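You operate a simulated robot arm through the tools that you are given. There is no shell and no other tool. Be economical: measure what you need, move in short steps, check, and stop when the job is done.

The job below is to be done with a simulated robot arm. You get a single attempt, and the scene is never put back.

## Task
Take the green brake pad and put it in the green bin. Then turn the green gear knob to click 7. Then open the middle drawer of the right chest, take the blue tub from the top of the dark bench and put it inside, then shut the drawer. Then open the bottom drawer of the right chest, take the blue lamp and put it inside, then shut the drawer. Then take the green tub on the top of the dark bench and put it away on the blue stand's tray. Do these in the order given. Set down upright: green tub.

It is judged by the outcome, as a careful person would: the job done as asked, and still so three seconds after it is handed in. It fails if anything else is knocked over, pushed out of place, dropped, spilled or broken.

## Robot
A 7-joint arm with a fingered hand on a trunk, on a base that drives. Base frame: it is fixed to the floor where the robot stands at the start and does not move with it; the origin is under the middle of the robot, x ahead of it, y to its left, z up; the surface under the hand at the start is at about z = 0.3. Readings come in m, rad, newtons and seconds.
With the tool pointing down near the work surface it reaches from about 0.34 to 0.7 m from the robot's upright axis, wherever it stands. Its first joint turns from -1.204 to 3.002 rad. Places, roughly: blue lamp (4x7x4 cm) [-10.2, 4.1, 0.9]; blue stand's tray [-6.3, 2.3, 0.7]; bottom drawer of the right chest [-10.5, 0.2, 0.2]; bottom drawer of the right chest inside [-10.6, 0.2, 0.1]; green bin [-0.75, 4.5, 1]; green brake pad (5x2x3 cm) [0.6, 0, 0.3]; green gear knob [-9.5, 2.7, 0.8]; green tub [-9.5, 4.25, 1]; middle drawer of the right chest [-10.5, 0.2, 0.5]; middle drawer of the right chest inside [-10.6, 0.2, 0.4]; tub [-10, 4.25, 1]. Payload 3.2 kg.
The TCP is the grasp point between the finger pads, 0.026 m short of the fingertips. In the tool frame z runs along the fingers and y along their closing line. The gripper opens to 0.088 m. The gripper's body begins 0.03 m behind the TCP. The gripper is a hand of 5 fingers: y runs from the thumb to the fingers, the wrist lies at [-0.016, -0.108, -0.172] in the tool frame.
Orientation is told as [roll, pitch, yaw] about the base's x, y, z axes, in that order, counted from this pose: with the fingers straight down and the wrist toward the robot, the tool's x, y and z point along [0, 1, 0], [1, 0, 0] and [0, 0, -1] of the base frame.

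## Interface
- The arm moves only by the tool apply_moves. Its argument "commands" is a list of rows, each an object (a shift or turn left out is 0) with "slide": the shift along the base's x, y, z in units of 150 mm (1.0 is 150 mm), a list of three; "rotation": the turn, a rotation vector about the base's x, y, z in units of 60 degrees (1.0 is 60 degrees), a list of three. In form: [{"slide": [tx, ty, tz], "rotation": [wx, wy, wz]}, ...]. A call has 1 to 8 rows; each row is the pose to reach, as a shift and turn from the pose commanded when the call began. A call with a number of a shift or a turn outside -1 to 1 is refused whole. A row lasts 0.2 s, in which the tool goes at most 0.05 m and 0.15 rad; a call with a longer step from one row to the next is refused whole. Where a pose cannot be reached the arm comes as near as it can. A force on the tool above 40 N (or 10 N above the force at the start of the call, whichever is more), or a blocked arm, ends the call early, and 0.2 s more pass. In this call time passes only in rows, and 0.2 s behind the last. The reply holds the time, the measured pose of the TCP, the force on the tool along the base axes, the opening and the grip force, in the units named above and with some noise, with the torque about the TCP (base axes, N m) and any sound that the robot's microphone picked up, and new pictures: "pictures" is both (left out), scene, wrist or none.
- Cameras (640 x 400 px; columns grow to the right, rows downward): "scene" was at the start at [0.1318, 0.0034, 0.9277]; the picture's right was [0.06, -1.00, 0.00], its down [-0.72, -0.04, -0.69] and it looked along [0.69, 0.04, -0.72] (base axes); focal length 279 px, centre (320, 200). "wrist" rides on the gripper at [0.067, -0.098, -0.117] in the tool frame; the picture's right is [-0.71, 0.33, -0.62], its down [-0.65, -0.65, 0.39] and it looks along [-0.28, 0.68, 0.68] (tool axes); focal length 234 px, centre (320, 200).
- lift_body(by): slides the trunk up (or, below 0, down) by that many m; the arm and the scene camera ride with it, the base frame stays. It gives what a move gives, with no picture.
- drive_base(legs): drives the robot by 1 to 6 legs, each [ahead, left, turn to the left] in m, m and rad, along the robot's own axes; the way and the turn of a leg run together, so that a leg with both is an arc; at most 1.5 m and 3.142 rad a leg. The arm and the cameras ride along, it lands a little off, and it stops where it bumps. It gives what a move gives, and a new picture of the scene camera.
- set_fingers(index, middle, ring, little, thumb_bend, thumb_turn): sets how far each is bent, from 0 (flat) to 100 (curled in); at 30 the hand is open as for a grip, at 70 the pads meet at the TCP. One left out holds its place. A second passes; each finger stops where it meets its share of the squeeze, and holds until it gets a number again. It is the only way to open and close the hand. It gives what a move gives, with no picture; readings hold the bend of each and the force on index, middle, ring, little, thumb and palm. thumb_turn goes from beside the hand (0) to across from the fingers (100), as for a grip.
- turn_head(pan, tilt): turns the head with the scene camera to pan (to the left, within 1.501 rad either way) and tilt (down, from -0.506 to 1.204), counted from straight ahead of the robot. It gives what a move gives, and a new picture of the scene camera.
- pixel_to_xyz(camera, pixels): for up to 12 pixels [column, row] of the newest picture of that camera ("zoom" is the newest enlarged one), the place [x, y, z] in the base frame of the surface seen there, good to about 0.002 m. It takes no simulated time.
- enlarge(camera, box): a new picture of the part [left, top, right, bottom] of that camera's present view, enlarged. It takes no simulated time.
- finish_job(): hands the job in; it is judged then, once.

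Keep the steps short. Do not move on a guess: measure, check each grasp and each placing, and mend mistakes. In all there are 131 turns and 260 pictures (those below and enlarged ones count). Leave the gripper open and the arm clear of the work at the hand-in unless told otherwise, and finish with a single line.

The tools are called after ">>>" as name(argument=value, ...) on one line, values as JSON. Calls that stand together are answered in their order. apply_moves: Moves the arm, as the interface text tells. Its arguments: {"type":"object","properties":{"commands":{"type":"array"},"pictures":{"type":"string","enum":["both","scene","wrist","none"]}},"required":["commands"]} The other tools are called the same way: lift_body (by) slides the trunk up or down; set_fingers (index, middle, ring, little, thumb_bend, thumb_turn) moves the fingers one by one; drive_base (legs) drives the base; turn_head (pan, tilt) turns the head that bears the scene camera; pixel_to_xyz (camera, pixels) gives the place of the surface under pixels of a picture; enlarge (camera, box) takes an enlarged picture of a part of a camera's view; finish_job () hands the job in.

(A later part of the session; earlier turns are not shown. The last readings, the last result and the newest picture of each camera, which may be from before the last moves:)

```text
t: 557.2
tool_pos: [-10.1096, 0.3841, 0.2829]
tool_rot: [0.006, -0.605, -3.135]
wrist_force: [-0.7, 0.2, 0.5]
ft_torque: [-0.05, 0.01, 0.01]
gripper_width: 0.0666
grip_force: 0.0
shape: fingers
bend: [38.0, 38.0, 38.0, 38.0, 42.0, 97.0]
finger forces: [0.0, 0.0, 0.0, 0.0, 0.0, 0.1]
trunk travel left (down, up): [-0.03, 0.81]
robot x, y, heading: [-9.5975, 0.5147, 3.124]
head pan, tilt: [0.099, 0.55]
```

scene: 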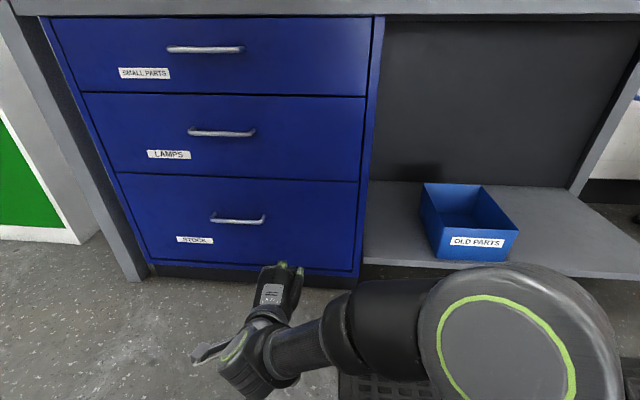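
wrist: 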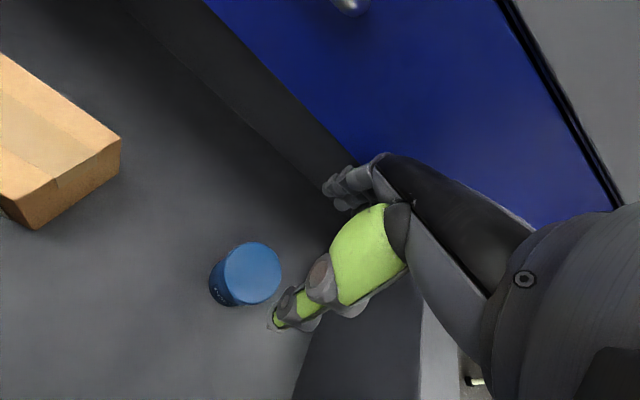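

Middle drawer is shut (face x −10.343). I finish tilting the hand, align with the bottom handle (y 0.24, z 0.293), reach in and close.

>>> apply_moves(commands=[{"slide": [0, 0, 0.03], "rotation": [0, 0.13, 0]}, {"slide": [0, 0, 0.07], "rotation": [0, 0.26, 0]}, {"slide": [0, 0, 0.07], "rotation": [0, 0.39, 0]}, {"slide": [0, 0, 0.07], "rotation": [0, 0.52, 0]}, {"slide": [0, 0, 0.07], "rotation": [0, 0.65, 0]}, {"slide": [0, 0, 0.07], "rotation": [0, 0.78, 0]}, {"slide": [0, 0, 0.07], "rotation": [0, 0.88, 0]}], pictures="none")

>>> drive_base(legs=[[0, 0.166, 0], [0.1, 0, 0]])

>>> pixel_to_xyz(camera="scene", pixels=[[250, 230], [270, 230], [290, 230], [270, 240], [290, 240], [310, 240], [250, 245], [270, 250]])

>>> enlarge(camera="wrist", box=[0, 0, 640, 400])

```text
t: 558.8
tool_pos: [-10.1105, 0.3847, 0.2929]
tool_rot: [-0.173, -1.528, -2.957]
wrist_force: [-0.7, 0.4, -0.6]
ft_torque: [0.04, 0.02, 0.01]
gripper_width: 0.0669
grip_force: 0.0
shape: fingers
bend: [38.0, 38.0, 38.0, 38.0, 42.0, 97.0]
finger forces: [0.1, 0.0, 0.1, 0.0, 0.0, 0.1]
trunk travel left (down, up): [-0.03, 0.81]
robot x, y, heading: [-9.5987, 0.5187, 3.129]
head pan, tilt: [0.099, 0.55]
```

```text
t: 561.0
tool_pos: [-10.2152, 0.2216, 0.2945]
tool_rot: [-0.131, -1.528, -3.002]
wrist_force: [-1.0, -0.4, -0.5]
ft_torque: [0.02, 0.0, 0.01]
gripper_width: 0.0666
grip_force: 0.0
shape: fingers
bend: [38.0, 38.0, 38.0, 38.0, 42.0, 97.0]
finger forces: [0.1, 0.0, 0.1, 0.0, 0.0, 0.0]
trunk travel left (down, up): [-0.03, 0.81]
robot x, y, heading: [-9.6981, 0.3482, 3.127]
head pan, tilt: [0.099, 0.55]
```

scene: 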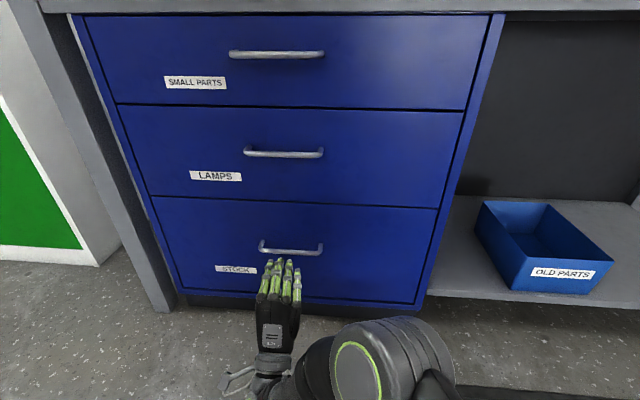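

```text
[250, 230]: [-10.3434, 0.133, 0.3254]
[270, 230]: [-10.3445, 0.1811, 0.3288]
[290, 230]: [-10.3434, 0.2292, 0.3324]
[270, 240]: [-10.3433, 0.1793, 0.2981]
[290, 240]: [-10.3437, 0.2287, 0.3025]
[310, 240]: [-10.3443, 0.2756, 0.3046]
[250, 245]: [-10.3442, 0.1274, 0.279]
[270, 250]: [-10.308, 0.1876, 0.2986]
```

```text
1.00 times, centred on (320, 200) of wrist (not enlarged: the box is as wide or as high as the picture)
```

zoom: 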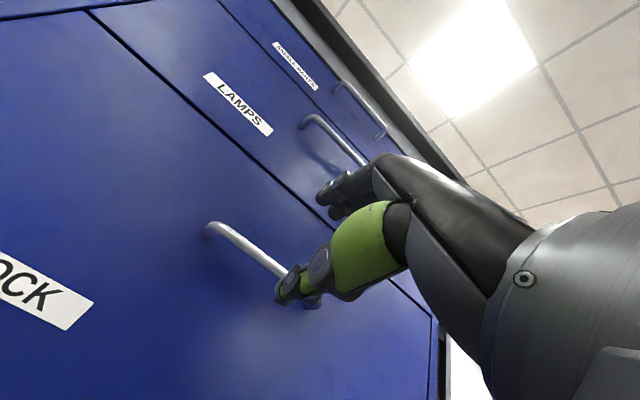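

Well aligned. Reach in, close, pull open, release, back off and raise.

>>> apply_moves(commands=[{"slide": [-0.2, 0.0, 0.02]}, {"slide": [-0.4, 0.0, 0.02]}, {"slide": [-0.57, 0.0, 0.02]}], pictures="none")

>>> set_fingers(index=80, middle=80, ring=80, little=80, thumb_bend=75)

>>> drive_base(legs=[[-0.2, 0, 0]])

>>> apply_moves(commands=[{"slide": [0.15, 0, 0]}, {"slide": [0.3, 0, 0]}, {"slide": [0.45, 0, 0]}, {"slide": [0.56, 0, 0]}], pictures="scene")

>>> set_fingers(index=34, middle=34, ring=34, little=34, thumb_bend=38)

>>> drive_base(legs=[[-0.075, 0, 0]])

>>> lift_body(by=0.4)

>>> lift_body(by=0.2)

>>> turn_head(pan=0.0, tilt=0.85)

>>> pixel_to_xyz(camera="scene", pixels=[[320, 240], [340, 230], [360, 220], [300, 200], [360, 240], [380, 230], [340, 260], [200, 230], [380, 210]])

```text
t: 561.8
tool_pos: [-10.3004, 0.2209, 0.2966]
tool_rot: [-0.129, -1.526, -3.004]
wrist_force: [-0.3, 0.6, -0.2]
ft_torque: [0.03, -0.01, 0.0]
gripper_width: 0.0668
grip_force: 0.0
shape: fingers
bend: [38.0, 38.0, 38.0, 38.0, 42.0, 97.0]
finger forces: [0.1, 0.0, 0.0, 0.0, 0.0, 0.0]
trunk travel left (down, up): [-0.03, 0.81]
robot x, y, heading: [-9.7047, 0.351, 3.132]
head pan, tilt: [0.099, 0.55]
```

```text
t: 562.8
tool_pos: [-10.2988, 0.2218, 0.2993]
tool_rot: [-0.133, -1.53, -3.004]
wrist_force: [-3.2, -2.9, 8.6]
ft_torque: [0.29, 0.07, 0.18]
gripper_width: 0.0059
grip_force: 18.4
shape: fingers
bend: [76.0, 74.0, 74.0, 80.0, 65.0, 97.0]
finger forces: [8.6, 7.3, 8.9, 0.0, 12.4, 0.0]
trunk travel left (down, up): [-0.03, 0.81]
robot x, y, heading: [-9.6995, 0.3467, 3.126]
head pan, tilt: [0.099, 0.55]
```

```text
t: 564.4
tool_pos: [-10.1014, 0.22, 0.2993]
tool_rot: [-0.117, -1.53, -3.017]
wrist_force: [1.1, 7.1, 12.7]
ft_torque: [0.32, 0.1, -0.02]
gripper_width: 0.0053
grip_force: 18.4
shape: fingers
bend: [77.0, 75.0, 75.0, 80.0, 65.0, 97.0]
finger forces: [9.7, 6.6, 8.6, 0.0, 11.8, 0.1]
trunk travel left (down, up): [-0.03, 0.81]
robot x, y, heading: [-9.4999, 0.3499, 3.125]
head pan, tilt: [0.099, 0.55]
```

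scene: 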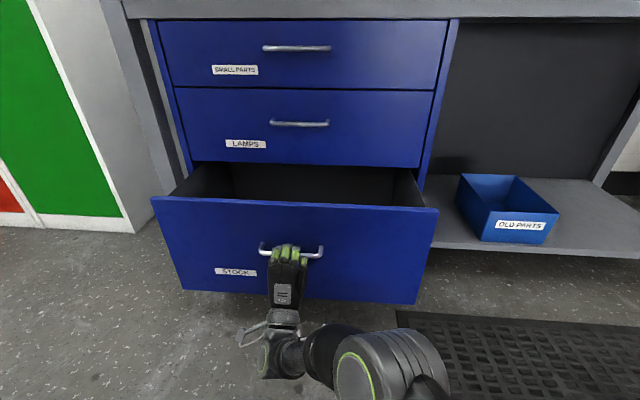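

```text
t: 565.4
tool_pos: [-10.0169, 0.2216, 0.2988]
tool_rot: [-0.12, -1.531, -3.017]
wrist_force: [0.0, 3.1, 11.7]
ft_torque: [0.33, 0.07, 0.02]
gripper_width: 0.0055
grip_force: 17.8
shape: fingers
bend: [77.0, 75.0, 75.0, 80.0, 64.0, 97.0]
finger forces: [9.8, 6.4, 7.9, 0.0, 11.8, 0.1]
trunk travel left (down, up): [-0.03, 0.81]
robot x, y, heading: [-9.5039, 0.3481, 3.128]
head pan, tilt: [0.099, 0.55]
```

scene: 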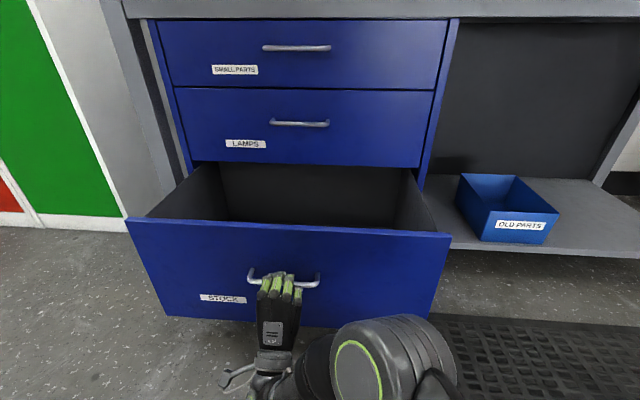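

```text
t: 566.4
tool_pos: [-10.0181, 0.221, 0.2982]
tool_rot: [-0.129, -1.529, -3.009]
wrist_force: [-0.4, -0.2, -0.6]
ft_torque: [0.02, -0.01, 0.01]
gripper_width: 0.0749
grip_force: 0.1
shape: fingers
bend: [34.0, 34.0, 34.0, 34.0, 38.0, 97.0]
finger forces: [0.0, 0.0, 0.0, 0.0, 0.0, 0.0]
trunk travel left (down, up): [-0.03, 0.81]
robot x, y, heading: [-9.5033, 0.3431, 3.125]
head pan, tilt: [0.099, 0.55]
```

```text
t: 567.4
tool_pos: [-9.9427, 0.2188, 0.2988]
tool_rot: [-0.129, -1.529, -3.006]
wrist_force: [-0.6, 0.6, 0.8]
ft_torque: [0.0, 0.01, -0.01]
gripper_width: 0.0749
grip_force: 0.0
shape: fingers
bend: [34.0, 34.0, 34.0, 34.0, 38.0, 97.0]
finger forces: [0.1, 0.0, 0.1, 0.0, 0.1, 0.0]
trunk travel left (down, up): [-0.03, 0.81]
robot x, y, heading: [-9.424, 0.3486, 3.127]
head pan, tilt: [0.099, 0.55]
```

scene: 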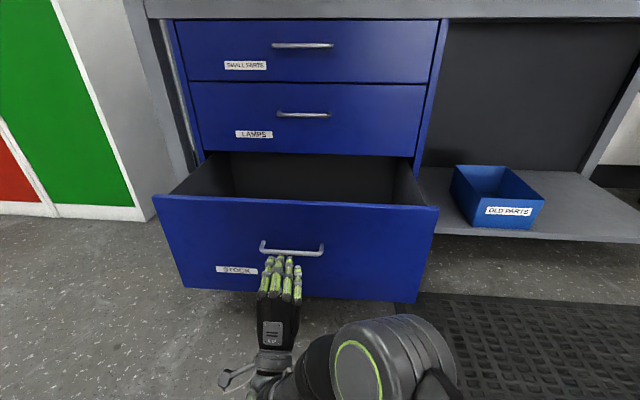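

```text
t: 571.2
tool_pos: [-9.9422, 0.2185, 0.6986]
tool_rot: [-0.129, -1.529, -3.007]
wrist_force: [0.6, 0.4, 0.4]
ft_torque: [-0.01, -0.02, -0.02]
gripper_width: 0.0747
grip_force: 0.1
shape: fingers
bend: [34.0, 34.0, 34.0, 34.0, 38.0, 97.0]
finger forces: [0.0, 0.0, 0.1, 0.0, 0.0, 0.0]
trunk travel left (down, up): [-0.43, 0.41]
robot x, y, heading: [-9.4303, 0.3465, 3.126]
head pan, tilt: [0.099, 0.55]
```

```text
t: 573.4
tool_pos: [-9.9425, 0.2199, 0.898]
tool_rot: [-0.13, -1.529, -3.007]
wrist_force: [0.6, -1.0, 0.1]
ft_torque: [-0.01, -0.01, 0.04]
gripper_width: 0.0748
grip_force: 0.1
shape: fingers
bend: [34.0, 34.0, 34.0, 34.0, 38.0, 97.0]
finger forces: [0.0, 0.0, 0.0, 0.0, 0.0, 0.0]
trunk travel left (down, up): [-0.63, 0.21]
robot x, y, heading: [-9.4282, 0.3425, 3.127]
head pan, tilt: [0.099, 0.55]
```

```text
t: 574.2
tool_pos: [-9.9425, 0.2183, 0.8978]
tool_rot: [-0.129, -1.53, -3.009]
wrist_force: [0.3, 0.4, 0.7]
ft_torque: [0.01, 0.0, -0.01]
gripper_width: 0.075
grip_force: 0.0
shape: fingers
bend: [34.0, 34.0, 34.0, 34.0, 38.0, 97.0]
finger forces: [0.1, 0.1, 0.1, 0.0, 0.0, 0.0]
trunk travel left (down, up): [-0.63, 0.21]
robot x, y, heading: [-9.4272, 0.3443, 3.124]
head pan, tilt: [0.0, 0.85]
```

scene: 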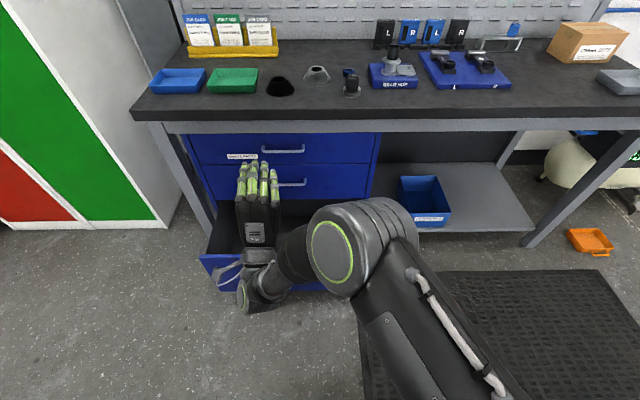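

```text
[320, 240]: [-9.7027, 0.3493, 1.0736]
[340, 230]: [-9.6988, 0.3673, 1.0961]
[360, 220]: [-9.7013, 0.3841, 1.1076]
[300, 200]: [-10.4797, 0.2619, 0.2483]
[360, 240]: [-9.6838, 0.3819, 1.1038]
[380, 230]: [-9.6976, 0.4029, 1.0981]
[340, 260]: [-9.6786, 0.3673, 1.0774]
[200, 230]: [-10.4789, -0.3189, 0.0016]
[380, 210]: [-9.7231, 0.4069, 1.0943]
```

Bottom drawer is open. Now the lamp: same way round, first part.

>>> drive_base(legs=[[0.2, 0, 0.015], [0, -1.1, 0], [-1.4, 0, 0], [-1.4, 0.2, 0], [-1.4, 0, 0], [-0.4, 0, 0]])

>>> lift_body(by=0.2)

```text
t: 602.7
tool_pos: [-5.5586, 1.1392, 0.8988]
tool_rot: [-0.131, -1.529, -2.976]
wrist_force: [0.1, 0.4, -0.1]
ft_torque: [0.0, 0.0, -0.02]
gripper_width: 0.0747
grip_force: 0.0
shape: fingers
bend: [34.0, 34.0, 34.0, 34.0, 38.0, 97.0]
finger forces: [0.0, 0.0, 0.0, 0.0, 0.0, 0.0]
trunk travel left (down, up): [-0.63, 0.21]
robot x, y, heading: [-5.0487, 1.2807, -3.127]
head pan, tilt: [0.0, 0.85]
```

scene: 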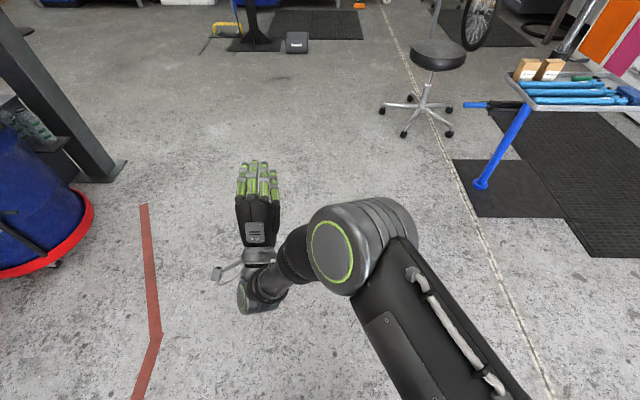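

```text
t: 604.9
tool_pos: [-5.5591, 1.1391, 1.0974]
tool_rot: [-0.129, -1.53, -2.978]
wrist_force: [-0.2, 0.3, -0.3]
ft_torque: [-0.01, -0.02, 0.04]
gripper_width: 0.0747
grip_force: 0.0
shape: fingers
bend: [34.0, 34.0, 34.0, 34.0, 38.0, 97.0]
finger forces: [0.1, 0.0, 0.0, 0.1, 0.0, 0.0]
trunk travel left (down, up): [-0.83, 0.01]
robot x, y, heading: [-5.0476, 1.2832, -3.128]
head pan, tilt: [0.0, 0.85]
```

Heading good. Second part: to the dark bench, turn to face it, fingers down, and look.

>>> drive_base(legs=[[0, -1.0, -0.015], [0, -0.93, 0], [1.25, 0, 0], [1.25, -0.05, 0], [1.25, -0.15, 0], [1.0, 0.03, 0]])

>>> drive_base(legs=[[0, 0, -1.57]])

>>> apply_moves(commands=[{"rotation": [-0.14, 0, 0]}, {"rotation": [-0.28, 0, 0]}, {"rotation": [-0.42, 0, 0]}, {"rotation": [-0.56, 0, 0]}, {"rotation": [-0.7, 0, 0]}, {"rotation": [-0.84, 0, 0]}, {"rotation": [-0.98, 0, 0]}], pictures="none")

>>> apply_moves(commands=[{"rotation": [-0.14, 0, 0]}, {"rotation": [-0.28, 0, 0]}, {"rotation": [-0.42, 0, 0]}, {"rotation": [-0.47, 0, 0]}], pictures="none")

>>> turn_head(pan=0.35, tilt=0.75)

>>> enlarge(camera="scene", box=[120, 160, 360, 320])

```text
t: 637.1
tool_pos: [-10.3391, 3.2868, 1.0973]
tool_rot: [-0.129, -1.53, -2.995]
wrist_force: [0.3, -0.1, 0.5]
ft_torque: [0.0, -0.01, 0.03]
gripper_width: 0.0747
grip_force: 0.0
shape: fingers
bend: [34.0, 34.0, 34.0, 34.0, 38.0, 97.0]
finger forces: [0.0, 0.0, 0.0, 0.0, 0.1, 0.0]
trunk travel left (down, up): [-0.83, 0.01]
robot x, y, heading: [-9.8245, 3.4185, 3.135]
head pan, tilt: [0.0, 0.85]
```

scene: 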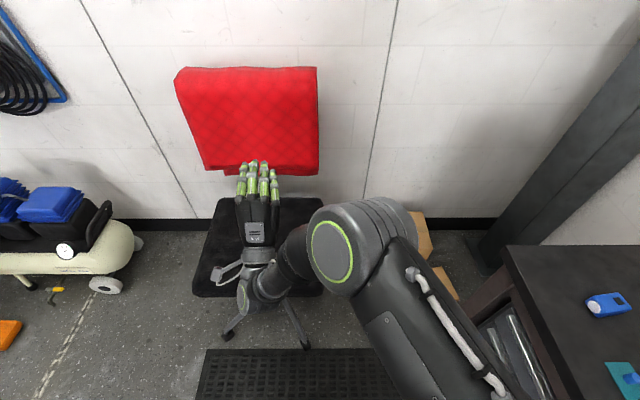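

```text
t: 641.3
tool_pos: [-9.975, 3.9303, 1.0981]
tool_rot: [-0.13, -1.529, 1.748]
wrist_force: [-1.2, 0.2, 0.7]
ft_torque: [-0.01, -0.01, 0.04]
gripper_width: 0.075
grip_force: 0.0
shape: fingers
bend: [34.0, 34.0, 34.0, 34.0, 38.0, 97.0]
finger forces: [0.0, 0.0, 0.0, 0.0, 0.0, 0.0]
trunk travel left (down, up): [-0.83, 0.01]
robot x, y, heading: [-9.8236, 3.423, 1.599]
head pan, tilt: [0.0, 0.85]
```

scene: 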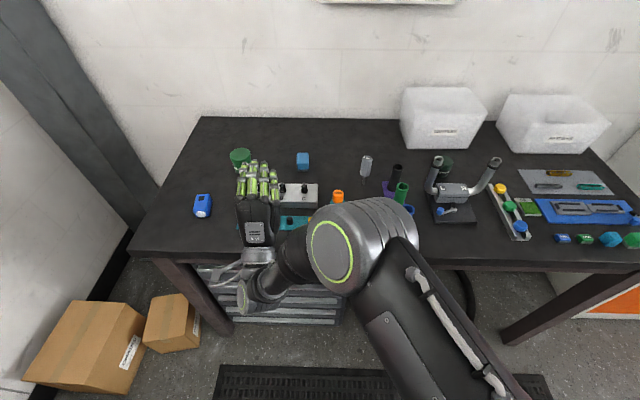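

```text
t: 642.9
tool_pos: [-9.9746, 3.9295, 1.0985]
tool_rot: [0.045, -0.502, 1.58]
wrist_force: [-0.7, 0.6, 0.5]
ft_torque: [0.01, 0.02, -0.02]
gripper_width: 0.0752
grip_force: 0.0
shape: fingers
bend: [34.0, 34.0, 34.0, 34.0, 38.0, 97.0]
finger forces: [0.1, 0.1, 0.1, 0.0, 0.1, 0.0]
trunk travel left (down, up): [-0.83, 0.01]
robot x, y, heading: [-9.8255, 3.4186, 1.596]
head pan, tilt: [0.0, 0.85]
```

```text
t: 643.9
tool_pos: [-9.973, 3.9308, 1.098]
tool_rot: [0.048, -0.007, 1.578]
wrist_force: [0.0, -0.9, -0.2]
ft_torque: [0.0, 0.01, -0.01]
gripper_width: 0.0748
grip_force: 0.0
shape: fingers
bend: [34.0, 34.0, 34.0, 34.0, 38.0, 97.0]
finger forces: [0.0, 0.0, 0.0, 0.0, 0.0, 0.0]
trunk travel left (down, up): [-0.83, 0.01]
robot x, y, heading: [-9.823, 3.423, 1.598]
head pan, tilt: [0.0, 0.85]
```

```text
t: 644.7
tool_pos: [-9.9731, 3.93, 1.0971]
tool_rot: [0.047, -0.01, 1.578]
wrist_force: [-0.1, -0.2, -0.4]
ft_torque: [0.0, -0.02, -0.03]
gripper_width: 0.075
grip_force: 0.0
shape: fingers
bend: [34.0, 34.0, 34.0, 34.0, 38.0, 97.0]
finger forces: [0.0, 0.0, 0.1, 0.1, 0.0, 0.1]
trunk travel left (down, up): [-0.83, 0.01]
robot x, y, heading: [-9.8251, 3.4185, 1.597]
head pan, tilt: [0.351, 0.75]
```

scene: 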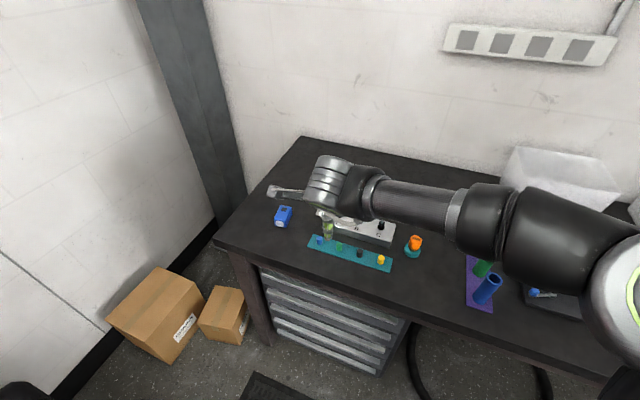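

```text
2.50 times, centred on (240, 240) of scene
```

zoom: 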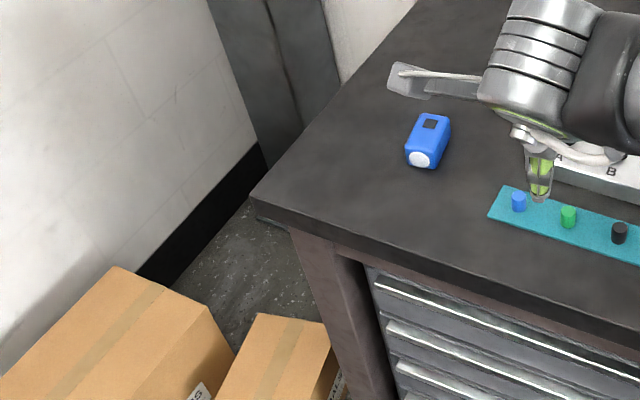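

>>> enlarge(camera="scene", box=[266, 198, 300, 234])

>>> pixel_to_xyz(camera="scene", pixels=[[280, 209], [289, 209], [285, 208], [283, 214], [279, 217], [287, 217], [276, 219], [286, 222], [290, 214], [278, 212]])

```text
11.11 times, centred on (283, 216) of scene
```

zoom: 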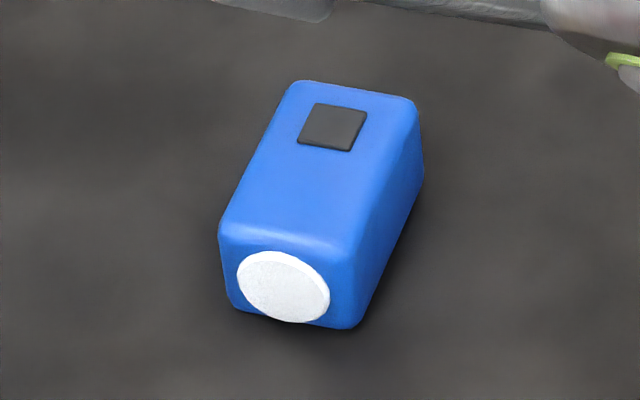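

```text
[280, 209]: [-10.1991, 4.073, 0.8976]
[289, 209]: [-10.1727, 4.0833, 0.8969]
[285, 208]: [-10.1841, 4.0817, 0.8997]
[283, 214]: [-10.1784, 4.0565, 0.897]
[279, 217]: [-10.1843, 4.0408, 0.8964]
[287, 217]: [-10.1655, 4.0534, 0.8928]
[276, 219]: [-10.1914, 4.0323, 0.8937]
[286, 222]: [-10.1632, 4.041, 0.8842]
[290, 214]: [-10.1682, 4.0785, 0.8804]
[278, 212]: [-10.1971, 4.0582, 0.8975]
```

Lamp: centre (−10.178, 4.062), long side nearly along y (turned ~11°), top 0.898. I open wide and drive a little nearer.

>>> set_fingers(index=24, middle=24, ring=24, little=24, thumb_bend=26)

>>> drive_base(legs=[[0.04, 0.1, -0.03]])

```text
t: 645.7
tool_pos: [-9.9725, 3.931, 1.0968]
tool_rot: [0.047, -0.01, 1.578]
wrist_force: [0.6, 0.6, -0.2]
ft_torque: [0.07, -0.01, 0.02]
gripper_width: 0.0976
grip_force: 0.1
shape: fingers
bend: [24.0, 24.0, 24.0, 24.0, 26.0, 97.0]
finger forces: [0.1, 0.0, 0.1, 0.0, 0.0, 0.0]
trunk travel left (down, up): [-0.83, 0.01]
robot x, y, heading: [-9.8246, 3.4196, 1.592]
head pan, tilt: [0.351, 0.75]
```

```text
t: 646.9
tool_pos: [-10.0552, 3.973, 1.0984]
tool_rot: [0.049, -0.01, 1.547]
wrist_force: [-0.2, -0.2, 0.4]
ft_torque: [0.02, 0.0, 0.0]
gripper_width: 0.0976
grip_force: 0.0
shape: fingers
bend: [24.0, 24.0, 24.0, 24.0, 26.0, 97.0]
finger forces: [0.0, 0.0, 0.0, 0.0, 0.0, 0.0]
trunk travel left (down, up): [-0.83, 0.01]
robot x, y, heading: [-9.9235, 3.4571, 1.571]
head pan, tilt: [0.351, 0.75]
```

scene: 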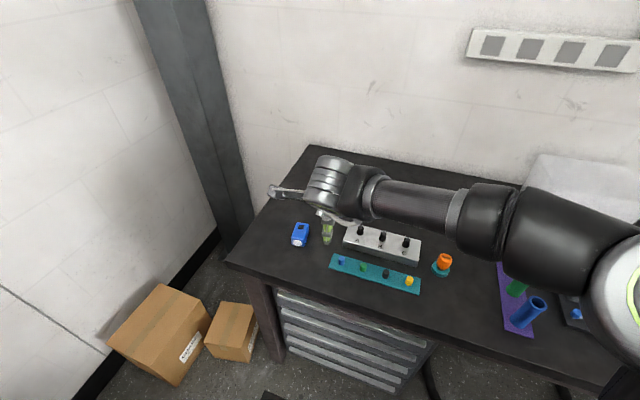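

>>> apply_moves(commands=[{"slide": [-0.25, 0.15, 0], "rotation": [0, -0.02, 0.1]}, {"slide": [-0.5, 0.3, 0], "rotation": [0, -0.045, 0.2]}, {"slide": [-0.75, 0.45, 0], "rotation": [0, -0.045, 0.2]}, {"slide": [-0.819, 0.593, -0.1], "rotation": [0, -0.045, 0.2]}, {"slide": [-0.819, 0.593, -0.4], "rotation": [0, -0.045, 0.2]}, {"slide": [-0.819, 0.593, -0.7], "rotation": [0, -0.045, 0.2]}, {"slide": [-0.819, 0.593, -0.9], "rotation": [0, -0.045, 0.2]}], pictures="wrist")

>>> enlarge(camera="scene", box=[250, 170, 370, 280])

```text
t: 648.5
tool_pos: [-10.156, 4.0486, 0.9924]
tool_rot: [0.002, -0.008, 1.756]
wrist_force: [-0.1, 0.5, -0.7]
ft_torque: [0.01, -0.01, 0.0]
gripper_width: 0.0981
grip_force: 0.1
shape: fingers
bend: [24.0, 24.0, 24.0, 24.0, 26.0, 97.0]
finger forces: [0.0, 0.1, 0.1, 0.1, 0.0, 0.0]
out of reach, approached as far as the arm can: row 3, 4, 5, 6, 7
trunk travel left (down, up): [-0.83, 0.01]
robot x, y, heading: [-9.9229, 3.46, 1.566]
head pan, tilt: [0.351, 0.75]
```

wrist: 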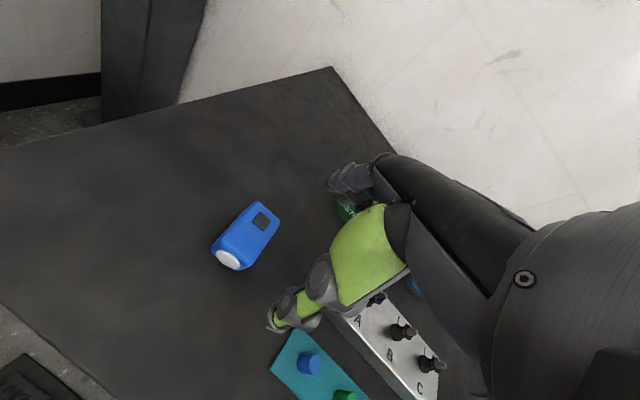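

```text
3.64 times, centred on (310, 225) of scene
```

zoom: 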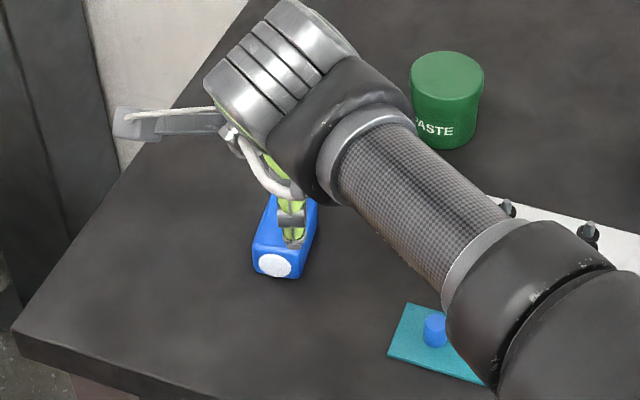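

The arm is at its limit; I finish with the base (13 mm ahead, 22 mm left) and lower with the trunk, then close and lift.

>>> drive_base(legs=[[0.013, 0.022, 0]])

>>> lift_body(by=-0.093)

>>> enlarge(camera="wrist", box=[160, 100, 480, 360])

>>> set_fingers(index=70, middle=70, ring=44, little=44, thumb_bend=70)

>>> lift_body(by=0.09)

>>> enlarge(camera="wrist", box=[160, 100, 480, 360])

```text
t: 649.3
tool_pos: [-10.1745, 4.0597, 0.9949]
tool_rot: [0.002, -0.008, 1.755]
wrist_force: [-0.5, -0.3, -1.2]
ft_torque: [0.0, -0.01, -0.04]
gripper_width: 0.098
grip_force: 0.0
shape: fingers
bend: [24.0, 24.0, 24.0, 24.0, 26.0, 97.0]
finger forces: [0.0, 0.0, 0.0, 0.0, 0.1, 0.1]
trunk travel left (down, up): [-0.83, 0.01]
robot x, y, heading: [-9.9449, 3.4692, 1.566]
head pan, tilt: [0.351, 0.75]
```

scene: 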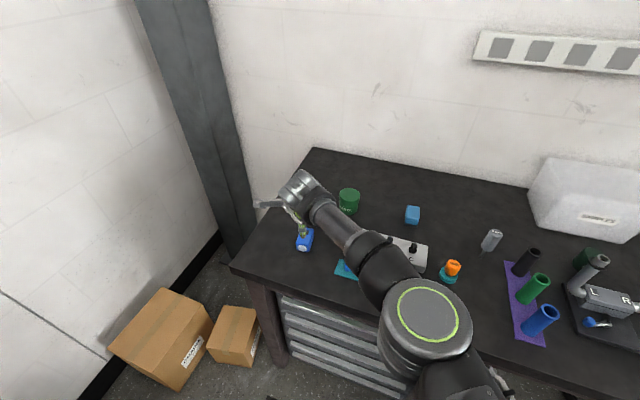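

```text
t: 650.6
tool_pos: [-10.1778, 4.0611, 0.9005]
tool_rot: [0.0, -0.008, 1.755]
wrist_force: [-0.7, -0.1, 0.6]
ft_torque: [-0.02, -0.06, -0.02]
gripper_width: 0.0982
grip_force: 0.0
shape: fingers
bend: [24.0, 24.0, 24.0, 24.0, 26.0, 97.0]
finger forces: [0.0, 0.0, 0.1, 0.1, 0.1, 0.1]
trunk travel left (down, up): [-0.737, 0.103]
robot x, y, heading: [-9.9471, 3.4708, 1.571]
head pan, tilt: [0.351, 0.75]
```

```text
1.54 times, centred on (320, 230) of wrist
```

zoom: 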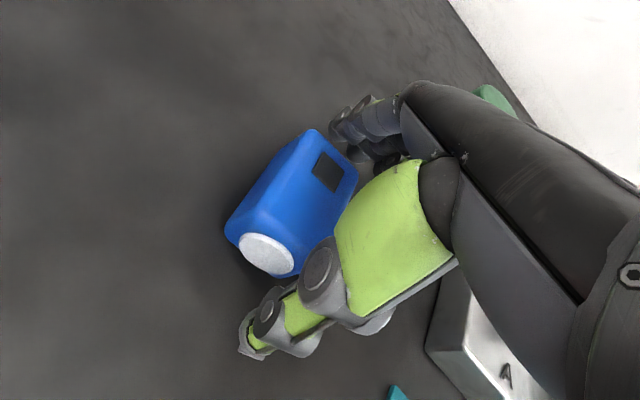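

```text
t: 651.6
tool_pos: [-10.1756, 4.0607, 0.9011]
tool_rot: [0.002, -0.008, 1.757]
wrist_force: [1.5, -0.5, 4.3]
ft_torque: [-0.03, 0.03, 0.01]
gripper_width: 0.0716
grip_force: 21.6
shape: fingers
bend: [39.0, 46.0, 44.0, 44.0, 46.0, 96.0]
finger forces: [11.7, 9.1, 0.0, 0.0, 22.1, 0.0]
trunk travel left (down, up): [-0.737, 0.103]
robot x, y, heading: [-9.9502, 3.4709, 1.568]
head pan, tilt: [0.351, 0.75]
```

```text
t: 652.8
tool_pos: [-10.1776, 4.062, 0.9896]
tool_rot: [0.001, -0.007, 1.755]
wrist_force: [0.1, 0.1, -0.2]
ft_torque: [0.03, -0.04, -0.01]
gripper_width: 0.0716
grip_force: 20.4
shape: fingers
bend: [38.0, 46.0, 44.0, 44.0, 46.0, 96.0]
finger forces: [11.7, 9.0, 0.0, 0.0, 20.2, 0.0]
trunk travel left (down, up): [-0.827, 0.013]
robot x, y, heading: [-9.9465, 3.4754, 1.567]
head pan, tilt: [0.351, 0.75]
```

```text
1.54 times, centred on (320, 230) of wrist
```

zoom: 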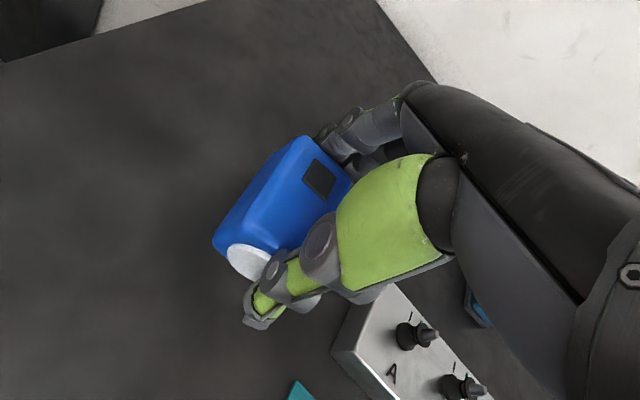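

Lamp held (72 mm, 20 N). Raise, retract, turn and reverse east.

>>> apply_moves(commands=[{"slide": [0, 0, 0.3]}, {"slide": [0, 0, 0.6]}, {"slide": [0.15, -0.25, 0.65]}, {"slide": [0.3, -0.5, 0.7]}, {"slide": [0.45, -0.75, 0.7]}, {"slide": [0.6, -1.0, 0.7]}], pictures="none")

>>> drive_base(legs=[[-0.05, 0, 1.575], [-1.3, 0, 0], [-1.25, 0.2, 0], [-1.25, 0.05, 0], [-1.1, 0, 0]])

```text
t: 654.2
tool_pos: [-10.0856, 3.9117, 1.097]
tool_rot: [0.003, -0.008, 1.754]
wrist_force: [0.4, -0.7, -0.9]
ft_torque: [0.02, 0.0, -0.02]
gripper_width: 0.0711
grip_force: 20.4
shape: fingers
bend: [38.0, 46.0, 44.0, 44.0, 46.0, 96.0]
finger forces: [11.4, 8.9, 0.1, 0.1, 20.2, 0.0]
trunk travel left (down, up): [-0.827, 0.013]
robot x, y, heading: [-9.946, 3.4696, 1.568]
head pan, tilt: [0.351, 0.75]
```

```text
t: 681.8
tool_pos: [-5.4265, 3.1287, 1.0969]
tool_rot: [-0.001, -0.007, -2.939]
wrist_force: [0.7, 0.2, 0.0]
ft_torque: [0.02, -0.01, 0.03]
gripper_width: 0.0706
grip_force: 19.9
shape: fingers
bend: [38.0, 46.0, 44.0, 44.0, 47.0, 96.0]
finger forces: [11.5, 8.6, 0.0, 0.0, 20.0, 0.1]
trunk travel left (down, up): [-0.827, 0.013]
robot x, y, heading: [-4.9862, 3.2732, -3.127]
head pan, tilt: [0.351, 0.75]
```

scene: 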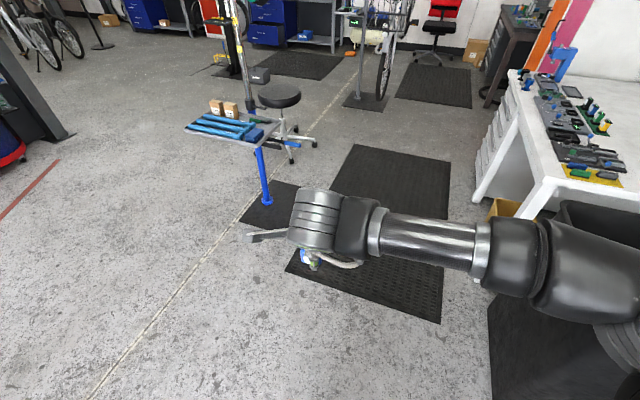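

Lamp still held. Measure the tray now for later, and drive the second part.

>>> pixel_to_xyz(camera="scene", pixels=[[186, 130], [255, 147], [282, 122], [215, 108], [262, 120], [250, 135], [240, 118], [270, 125], [230, 140], [275, 120], [258, 142]])

>>> enlarge(camera="scene", box=[170, 80, 310, 170])

>>> drive_base(legs=[[0, 0.97, -0.015], [0, 0.95, 0], [1.3, 0, 0], [1.3, 0, 0], [0.6, -0.2, 0], [1.3, 0, 0]])

```text
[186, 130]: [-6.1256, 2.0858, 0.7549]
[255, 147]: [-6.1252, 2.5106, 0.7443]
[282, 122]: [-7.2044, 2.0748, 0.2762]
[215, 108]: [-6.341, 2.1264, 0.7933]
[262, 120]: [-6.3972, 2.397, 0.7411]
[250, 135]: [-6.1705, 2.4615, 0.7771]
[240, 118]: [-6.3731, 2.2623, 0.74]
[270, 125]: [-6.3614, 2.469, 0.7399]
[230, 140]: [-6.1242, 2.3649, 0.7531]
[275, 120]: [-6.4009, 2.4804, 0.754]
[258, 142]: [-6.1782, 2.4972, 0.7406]
```

```text
4.44 times, centred on (240, 125) of scene
```

zoom: 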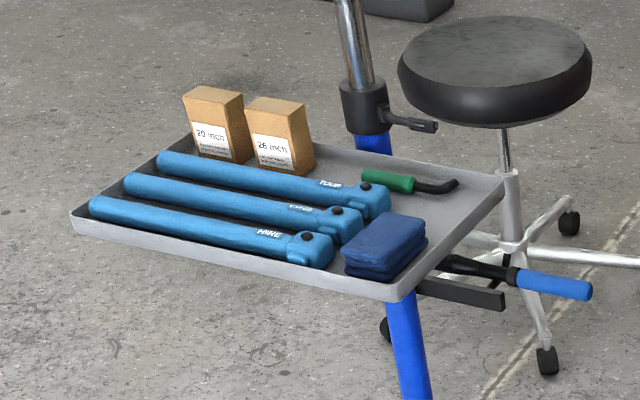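

```text
t: 712.9
tool_pos: [-9.8996, 1.4597, 1.0967]
tool_rot: [-0.001, -0.007, -2.982]
wrist_force: [-1.1, 0.6, -0.2]
ft_torque: [0.03, -0.02, 0.04]
gripper_width: 0.0705
grip_force: 20.1
shape: fingers
bend: [38.0, 46.0, 44.0, 44.0, 47.0, 96.0]
finger forces: [11.3, 8.7, 0.0, 0.0, 19.9, 0.1]
trunk travel left (down, up): [-0.827, 0.013]
robot x, y, heading: [-9.4547, 1.5883, 3.114]
head pan, tilt: [0.351, 0.75]
```

scene: 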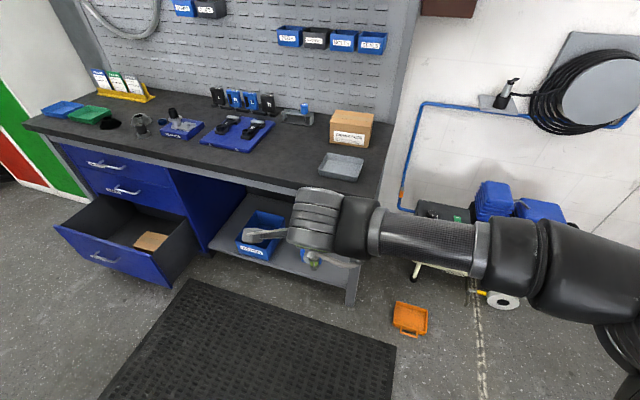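

Now measure the open bottom drawer.

>>> pixel_to_xyz(camera="scene", pixels=[[152, 240], [140, 240], [165, 240], [120, 225], [180, 225], [170, 262], [192, 235], [100, 215], [60, 228], [160, 218]])

>>> enlarge(camera="scene", box=[40, 150, 220, 300])

```text
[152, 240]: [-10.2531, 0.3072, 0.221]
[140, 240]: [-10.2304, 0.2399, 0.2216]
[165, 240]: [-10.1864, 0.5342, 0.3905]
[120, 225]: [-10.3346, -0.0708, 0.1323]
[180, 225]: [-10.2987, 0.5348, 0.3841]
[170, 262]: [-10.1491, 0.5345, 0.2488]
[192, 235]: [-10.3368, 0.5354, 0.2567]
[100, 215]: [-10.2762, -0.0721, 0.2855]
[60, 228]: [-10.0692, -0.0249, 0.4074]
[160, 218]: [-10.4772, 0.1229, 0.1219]
```

```text
2.67 times, centred on (130, 225) of scene
```

zoom: 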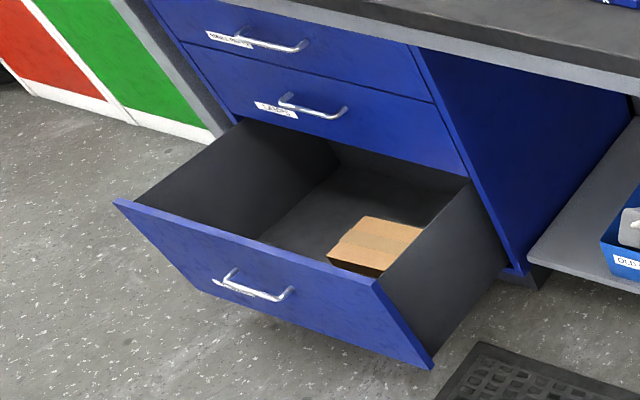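

Box lies at y 0.22–0.36; free place at y≈0.06. Floor 0.122, front panel top 0.407. Drive above it, lower the trunk and look.

>>> drive_base(legs=[[0.15, 0, 0.027], [0, 1.385, 0], [0.18, 0, 0]])

>>> lift_body(by=-0.4)

>>> turn_head(pan=0.1, tilt=0.9)

```text
t: 721.8
tool_pos: [-10.2234, 0.0896, 1.0967]
tool_rot: [-0.001, -0.006, -2.948]
wrist_force: [-0.1, 0.3, -0.9]
ft_torque: [0.03, 0.0, -0.02]
gripper_width: 0.0705
grip_force: 19.5
shape: fingers
bend: [38.0, 46.0, 44.0, 44.0, 47.0, 96.0]
finger forces: [11.2, 8.8, 0.0, 0.0, 20.0, 0.0]
trunk travel left (down, up): [-0.827, 0.013]
robot x, y, heading: [-9.7835, 0.2354, -3.141]
head pan, tilt: [0.351, 0.75]
```

scene: 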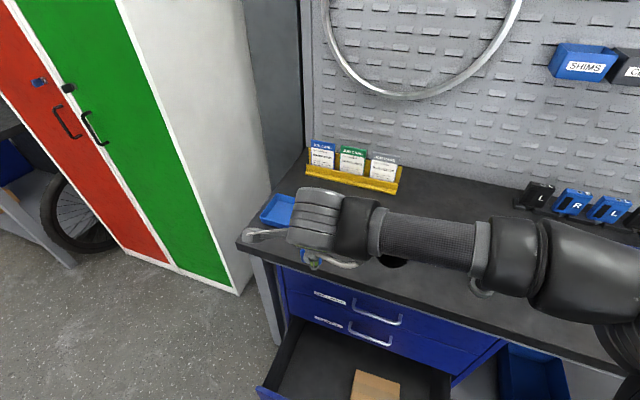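

```text
t: 725.6
tool_pos: [-10.2243, 0.091, 0.6958]
tool_rot: [0.001, -0.007, -2.949]
wrist_force: [0.2, -0.9, -0.9]
ft_torque: [0.03, 0.0, 0.01]
gripper_width: 0.0703
grip_force: 19.4
shape: fingers
bend: [38.0, 46.0, 44.0, 44.0, 47.0, 96.0]
finger forces: [11.3, 8.7, 0.0, 0.1, 19.9, 0.1]
trunk travel left (down, up): [-0.427, 0.413]
robot x, y, heading: [-9.7796, 0.2373, -3.137]
head pan, tilt: [0.351, 0.75]
```

```text
t: 726.4
tool_pos: [-10.2237, 0.0898, 0.6966]
tool_rot: [-0.001, -0.006, -2.947]
wrist_force: [-0.3, 0.6, -0.9]
ft_torque: [0.02, 0.01, 0.02]
gripper_width: 0.0707
grip_force: 19.9
shape: fingers
bend: [38.0, 46.0, 44.0, 44.0, 47.0, 96.0]
finger forces: [11.3, 8.6, 0.0, 0.0, 20.0, 0.0]
trunk travel left (down, up): [-0.427, 0.413]
robot x, y, heading: [-9.7851, 0.2362, -3.135]
head pan, tilt: [0.099, 0.901]
```

scene: 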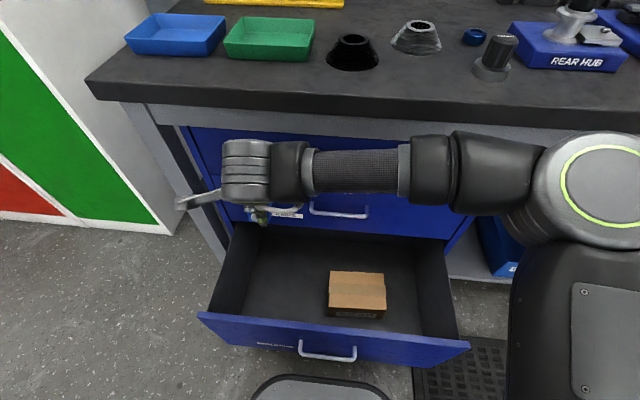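

Good position. Lower with the arm 0.27, then the trunk 0.13, forward 4 cm under the middle drawer's edge, then trunk 0.12.

>>> apply_moves(commands=[{"slide": [0, -0.05, -0.3]}, {"slide": [0, -0.1, -0.6]}, {"slide": [0, -0.1, -0.9]}], pictures="none")

>>> apply_moves(commands=[{"slide": [0, 0, -0.3]}, {"slide": [0, 0, -0.6]}, {"slide": [0, 0, -0.9]}], pictures="none")

>>> lift_body(by=-0.13)

>>> apply_moves(commands=[{"slide": [-0.15, 0, 0]}, {"slide": [-0.27, 0, 0]}], pictures="scene")

>>> lift_body(by=-0.115)

>>> turn_head(pan=0.1, tilt=1.0)

>>> enlarge(camera="wrist", box=[0, 0, 640, 400])

```text
t: 727.1
tool_pos: [-10.2244, 0.0736, 0.5607]
tool_rot: [0.001, -0.008, -2.948]
wrist_force: [-0.2, 0.3, -1.1]
ft_torque: [0.01, 0.01, 0.04]
gripper_width: 0.0704
grip_force: 19.8
shape: fingers
bend: [38.0, 46.0, 44.0, 44.0, 47.0, 96.0]
finger forces: [11.3, 8.8, 0.1, 0.0, 19.8, 0.0]
trunk travel left (down, up): [-0.427, 0.413]
robot x, y, heading: [-9.7864, 0.2365, -3.136]
head pan, tilt: [0.099, 0.901]
```

```text
t: 728.0
tool_pos: [-10.222, 0.073, 0.4261]
tool_rot: [0.002, -0.005, -2.947]
wrist_force: [0.8, -0.4, -1.3]
ft_torque: [0.01, 0.02, -0.01]
gripper_width: 0.0703
grip_force: 19.7
shape: fingers
bend: [38.0, 46.0, 44.0, 44.0, 47.0, 96.0]
finger forces: [10.9, 8.7, 0.0, 0.0, 19.6, 0.0]
trunk travel left (down, up): [-0.427, 0.413]
robot x, y, heading: [-9.7863, 0.2338, -3.131]
head pan, tilt: [0.099, 0.901]
```

```text
t: 729.5
tool_pos: [-10.2215, 0.0753, 0.2965]
tool_rot: [0.0, -0.008, -2.947]
wrist_force: [-0.1, -0.1, -0.6]
ft_torque: [0.0, -0.05, -0.03]
gripper_width: 0.0705
grip_force: 19.3
shape: fingers
bend: [38.0, 46.0, 44.0, 44.0, 47.0, 96.0]
finger forces: [10.9, 8.7, 0.0, 0.0, 19.6, 0.0]
trunk travel left (down, up): [-0.297, 0.543]
robot x, y, heading: [-9.7849, 0.2338, -3.138]
head pan, tilt: [0.099, 0.901]
```

```text
t: 730.1
tool_pos: [-10.2628, 0.0755, 0.2971]
tool_rot: [0.0, -0.005, -2.947]
wrist_force: [-0.1, 0.0, -0.3]
ft_torque: [0.03, -0.01, -0.01]
gripper_width: 0.0703
grip_force: 19.5
shape: fingers
bend: [38.0, 46.0, 44.0, 44.0, 47.0, 96.0]
finger forces: [10.7, 8.7, 0.0, 0.0, 19.5, 0.0]
trunk travel left (down, up): [-0.297, 0.543]
robot x, y, heading: [-9.7859, 0.236, -3.138]
head pan, tilt: [0.099, 0.901]
```

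scene: 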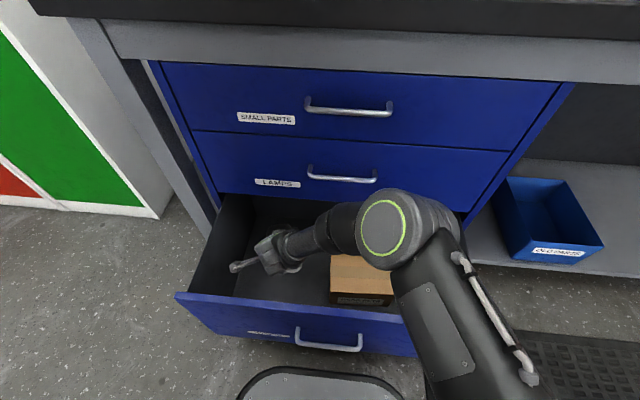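

```text
t: 731.6
tool_pos: [-10.2624, 0.0753, 0.1814]
tool_rot: [0.0, -0.007, -2.949]
wrist_force: [-0.5, -1.0, -0.8]
ft_torque: [0.02, 0.0, 0.0]
gripper_width: 0.0704
grip_force: 19.6
shape: fingers
bend: [38.0, 46.0, 44.0, 44.0, 47.0, 96.0]
finger forces: [10.8, 8.7, 0.0, 0.1, 19.4, 0.0]
trunk travel left (down, up): [-0.182, 0.658]
robot x, y, heading: [-9.7829, 0.2347, -3.137]
head pan, tilt: [0.099, 0.901]
```

```text
t: 732.3
tool_pos: [-10.2625, 0.075, 0.181]
tool_rot: [0.0, -0.007, -2.949]
wrist_force: [-0.7, 0.4, -1.1]
ft_torque: [-0.01, 0.04, 0.02]
gripper_width: 0.07
grip_force: 19.6
shape: fingers
bend: [38.0, 46.0, 44.0, 44.0, 47.0, 96.0]
finger forces: [10.7, 8.7, 0.0, 0.0, 19.5, 0.1]
trunk travel left (down, up): [-0.182, 0.658]
robot x, y, heading: [-9.7853, 0.2371, -3.133]
head pan, tilt: [0.099, 1.0]
```

scene: 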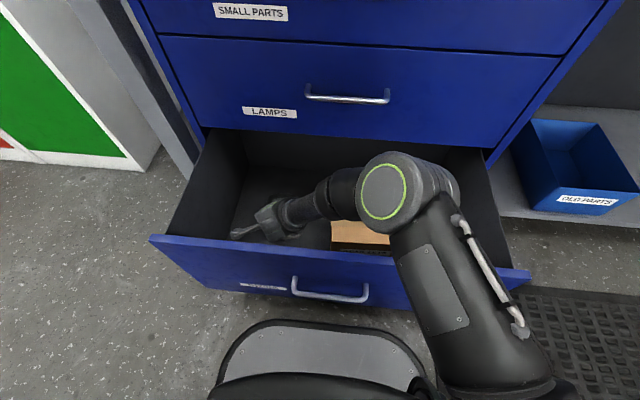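

```text
1.00 times, centred on (320, 200) of wrist (not enlarged: the box is as wide or as high as the picture)
```

zoom: 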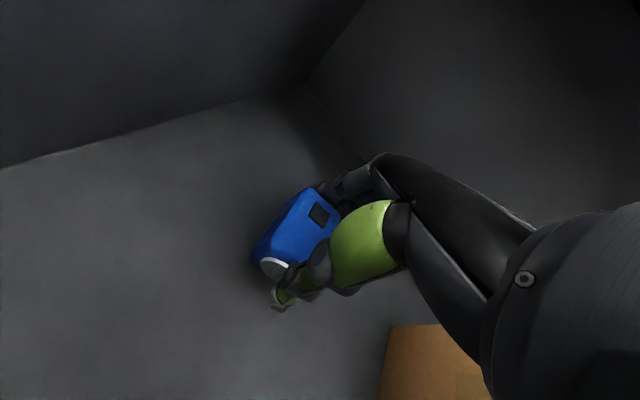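

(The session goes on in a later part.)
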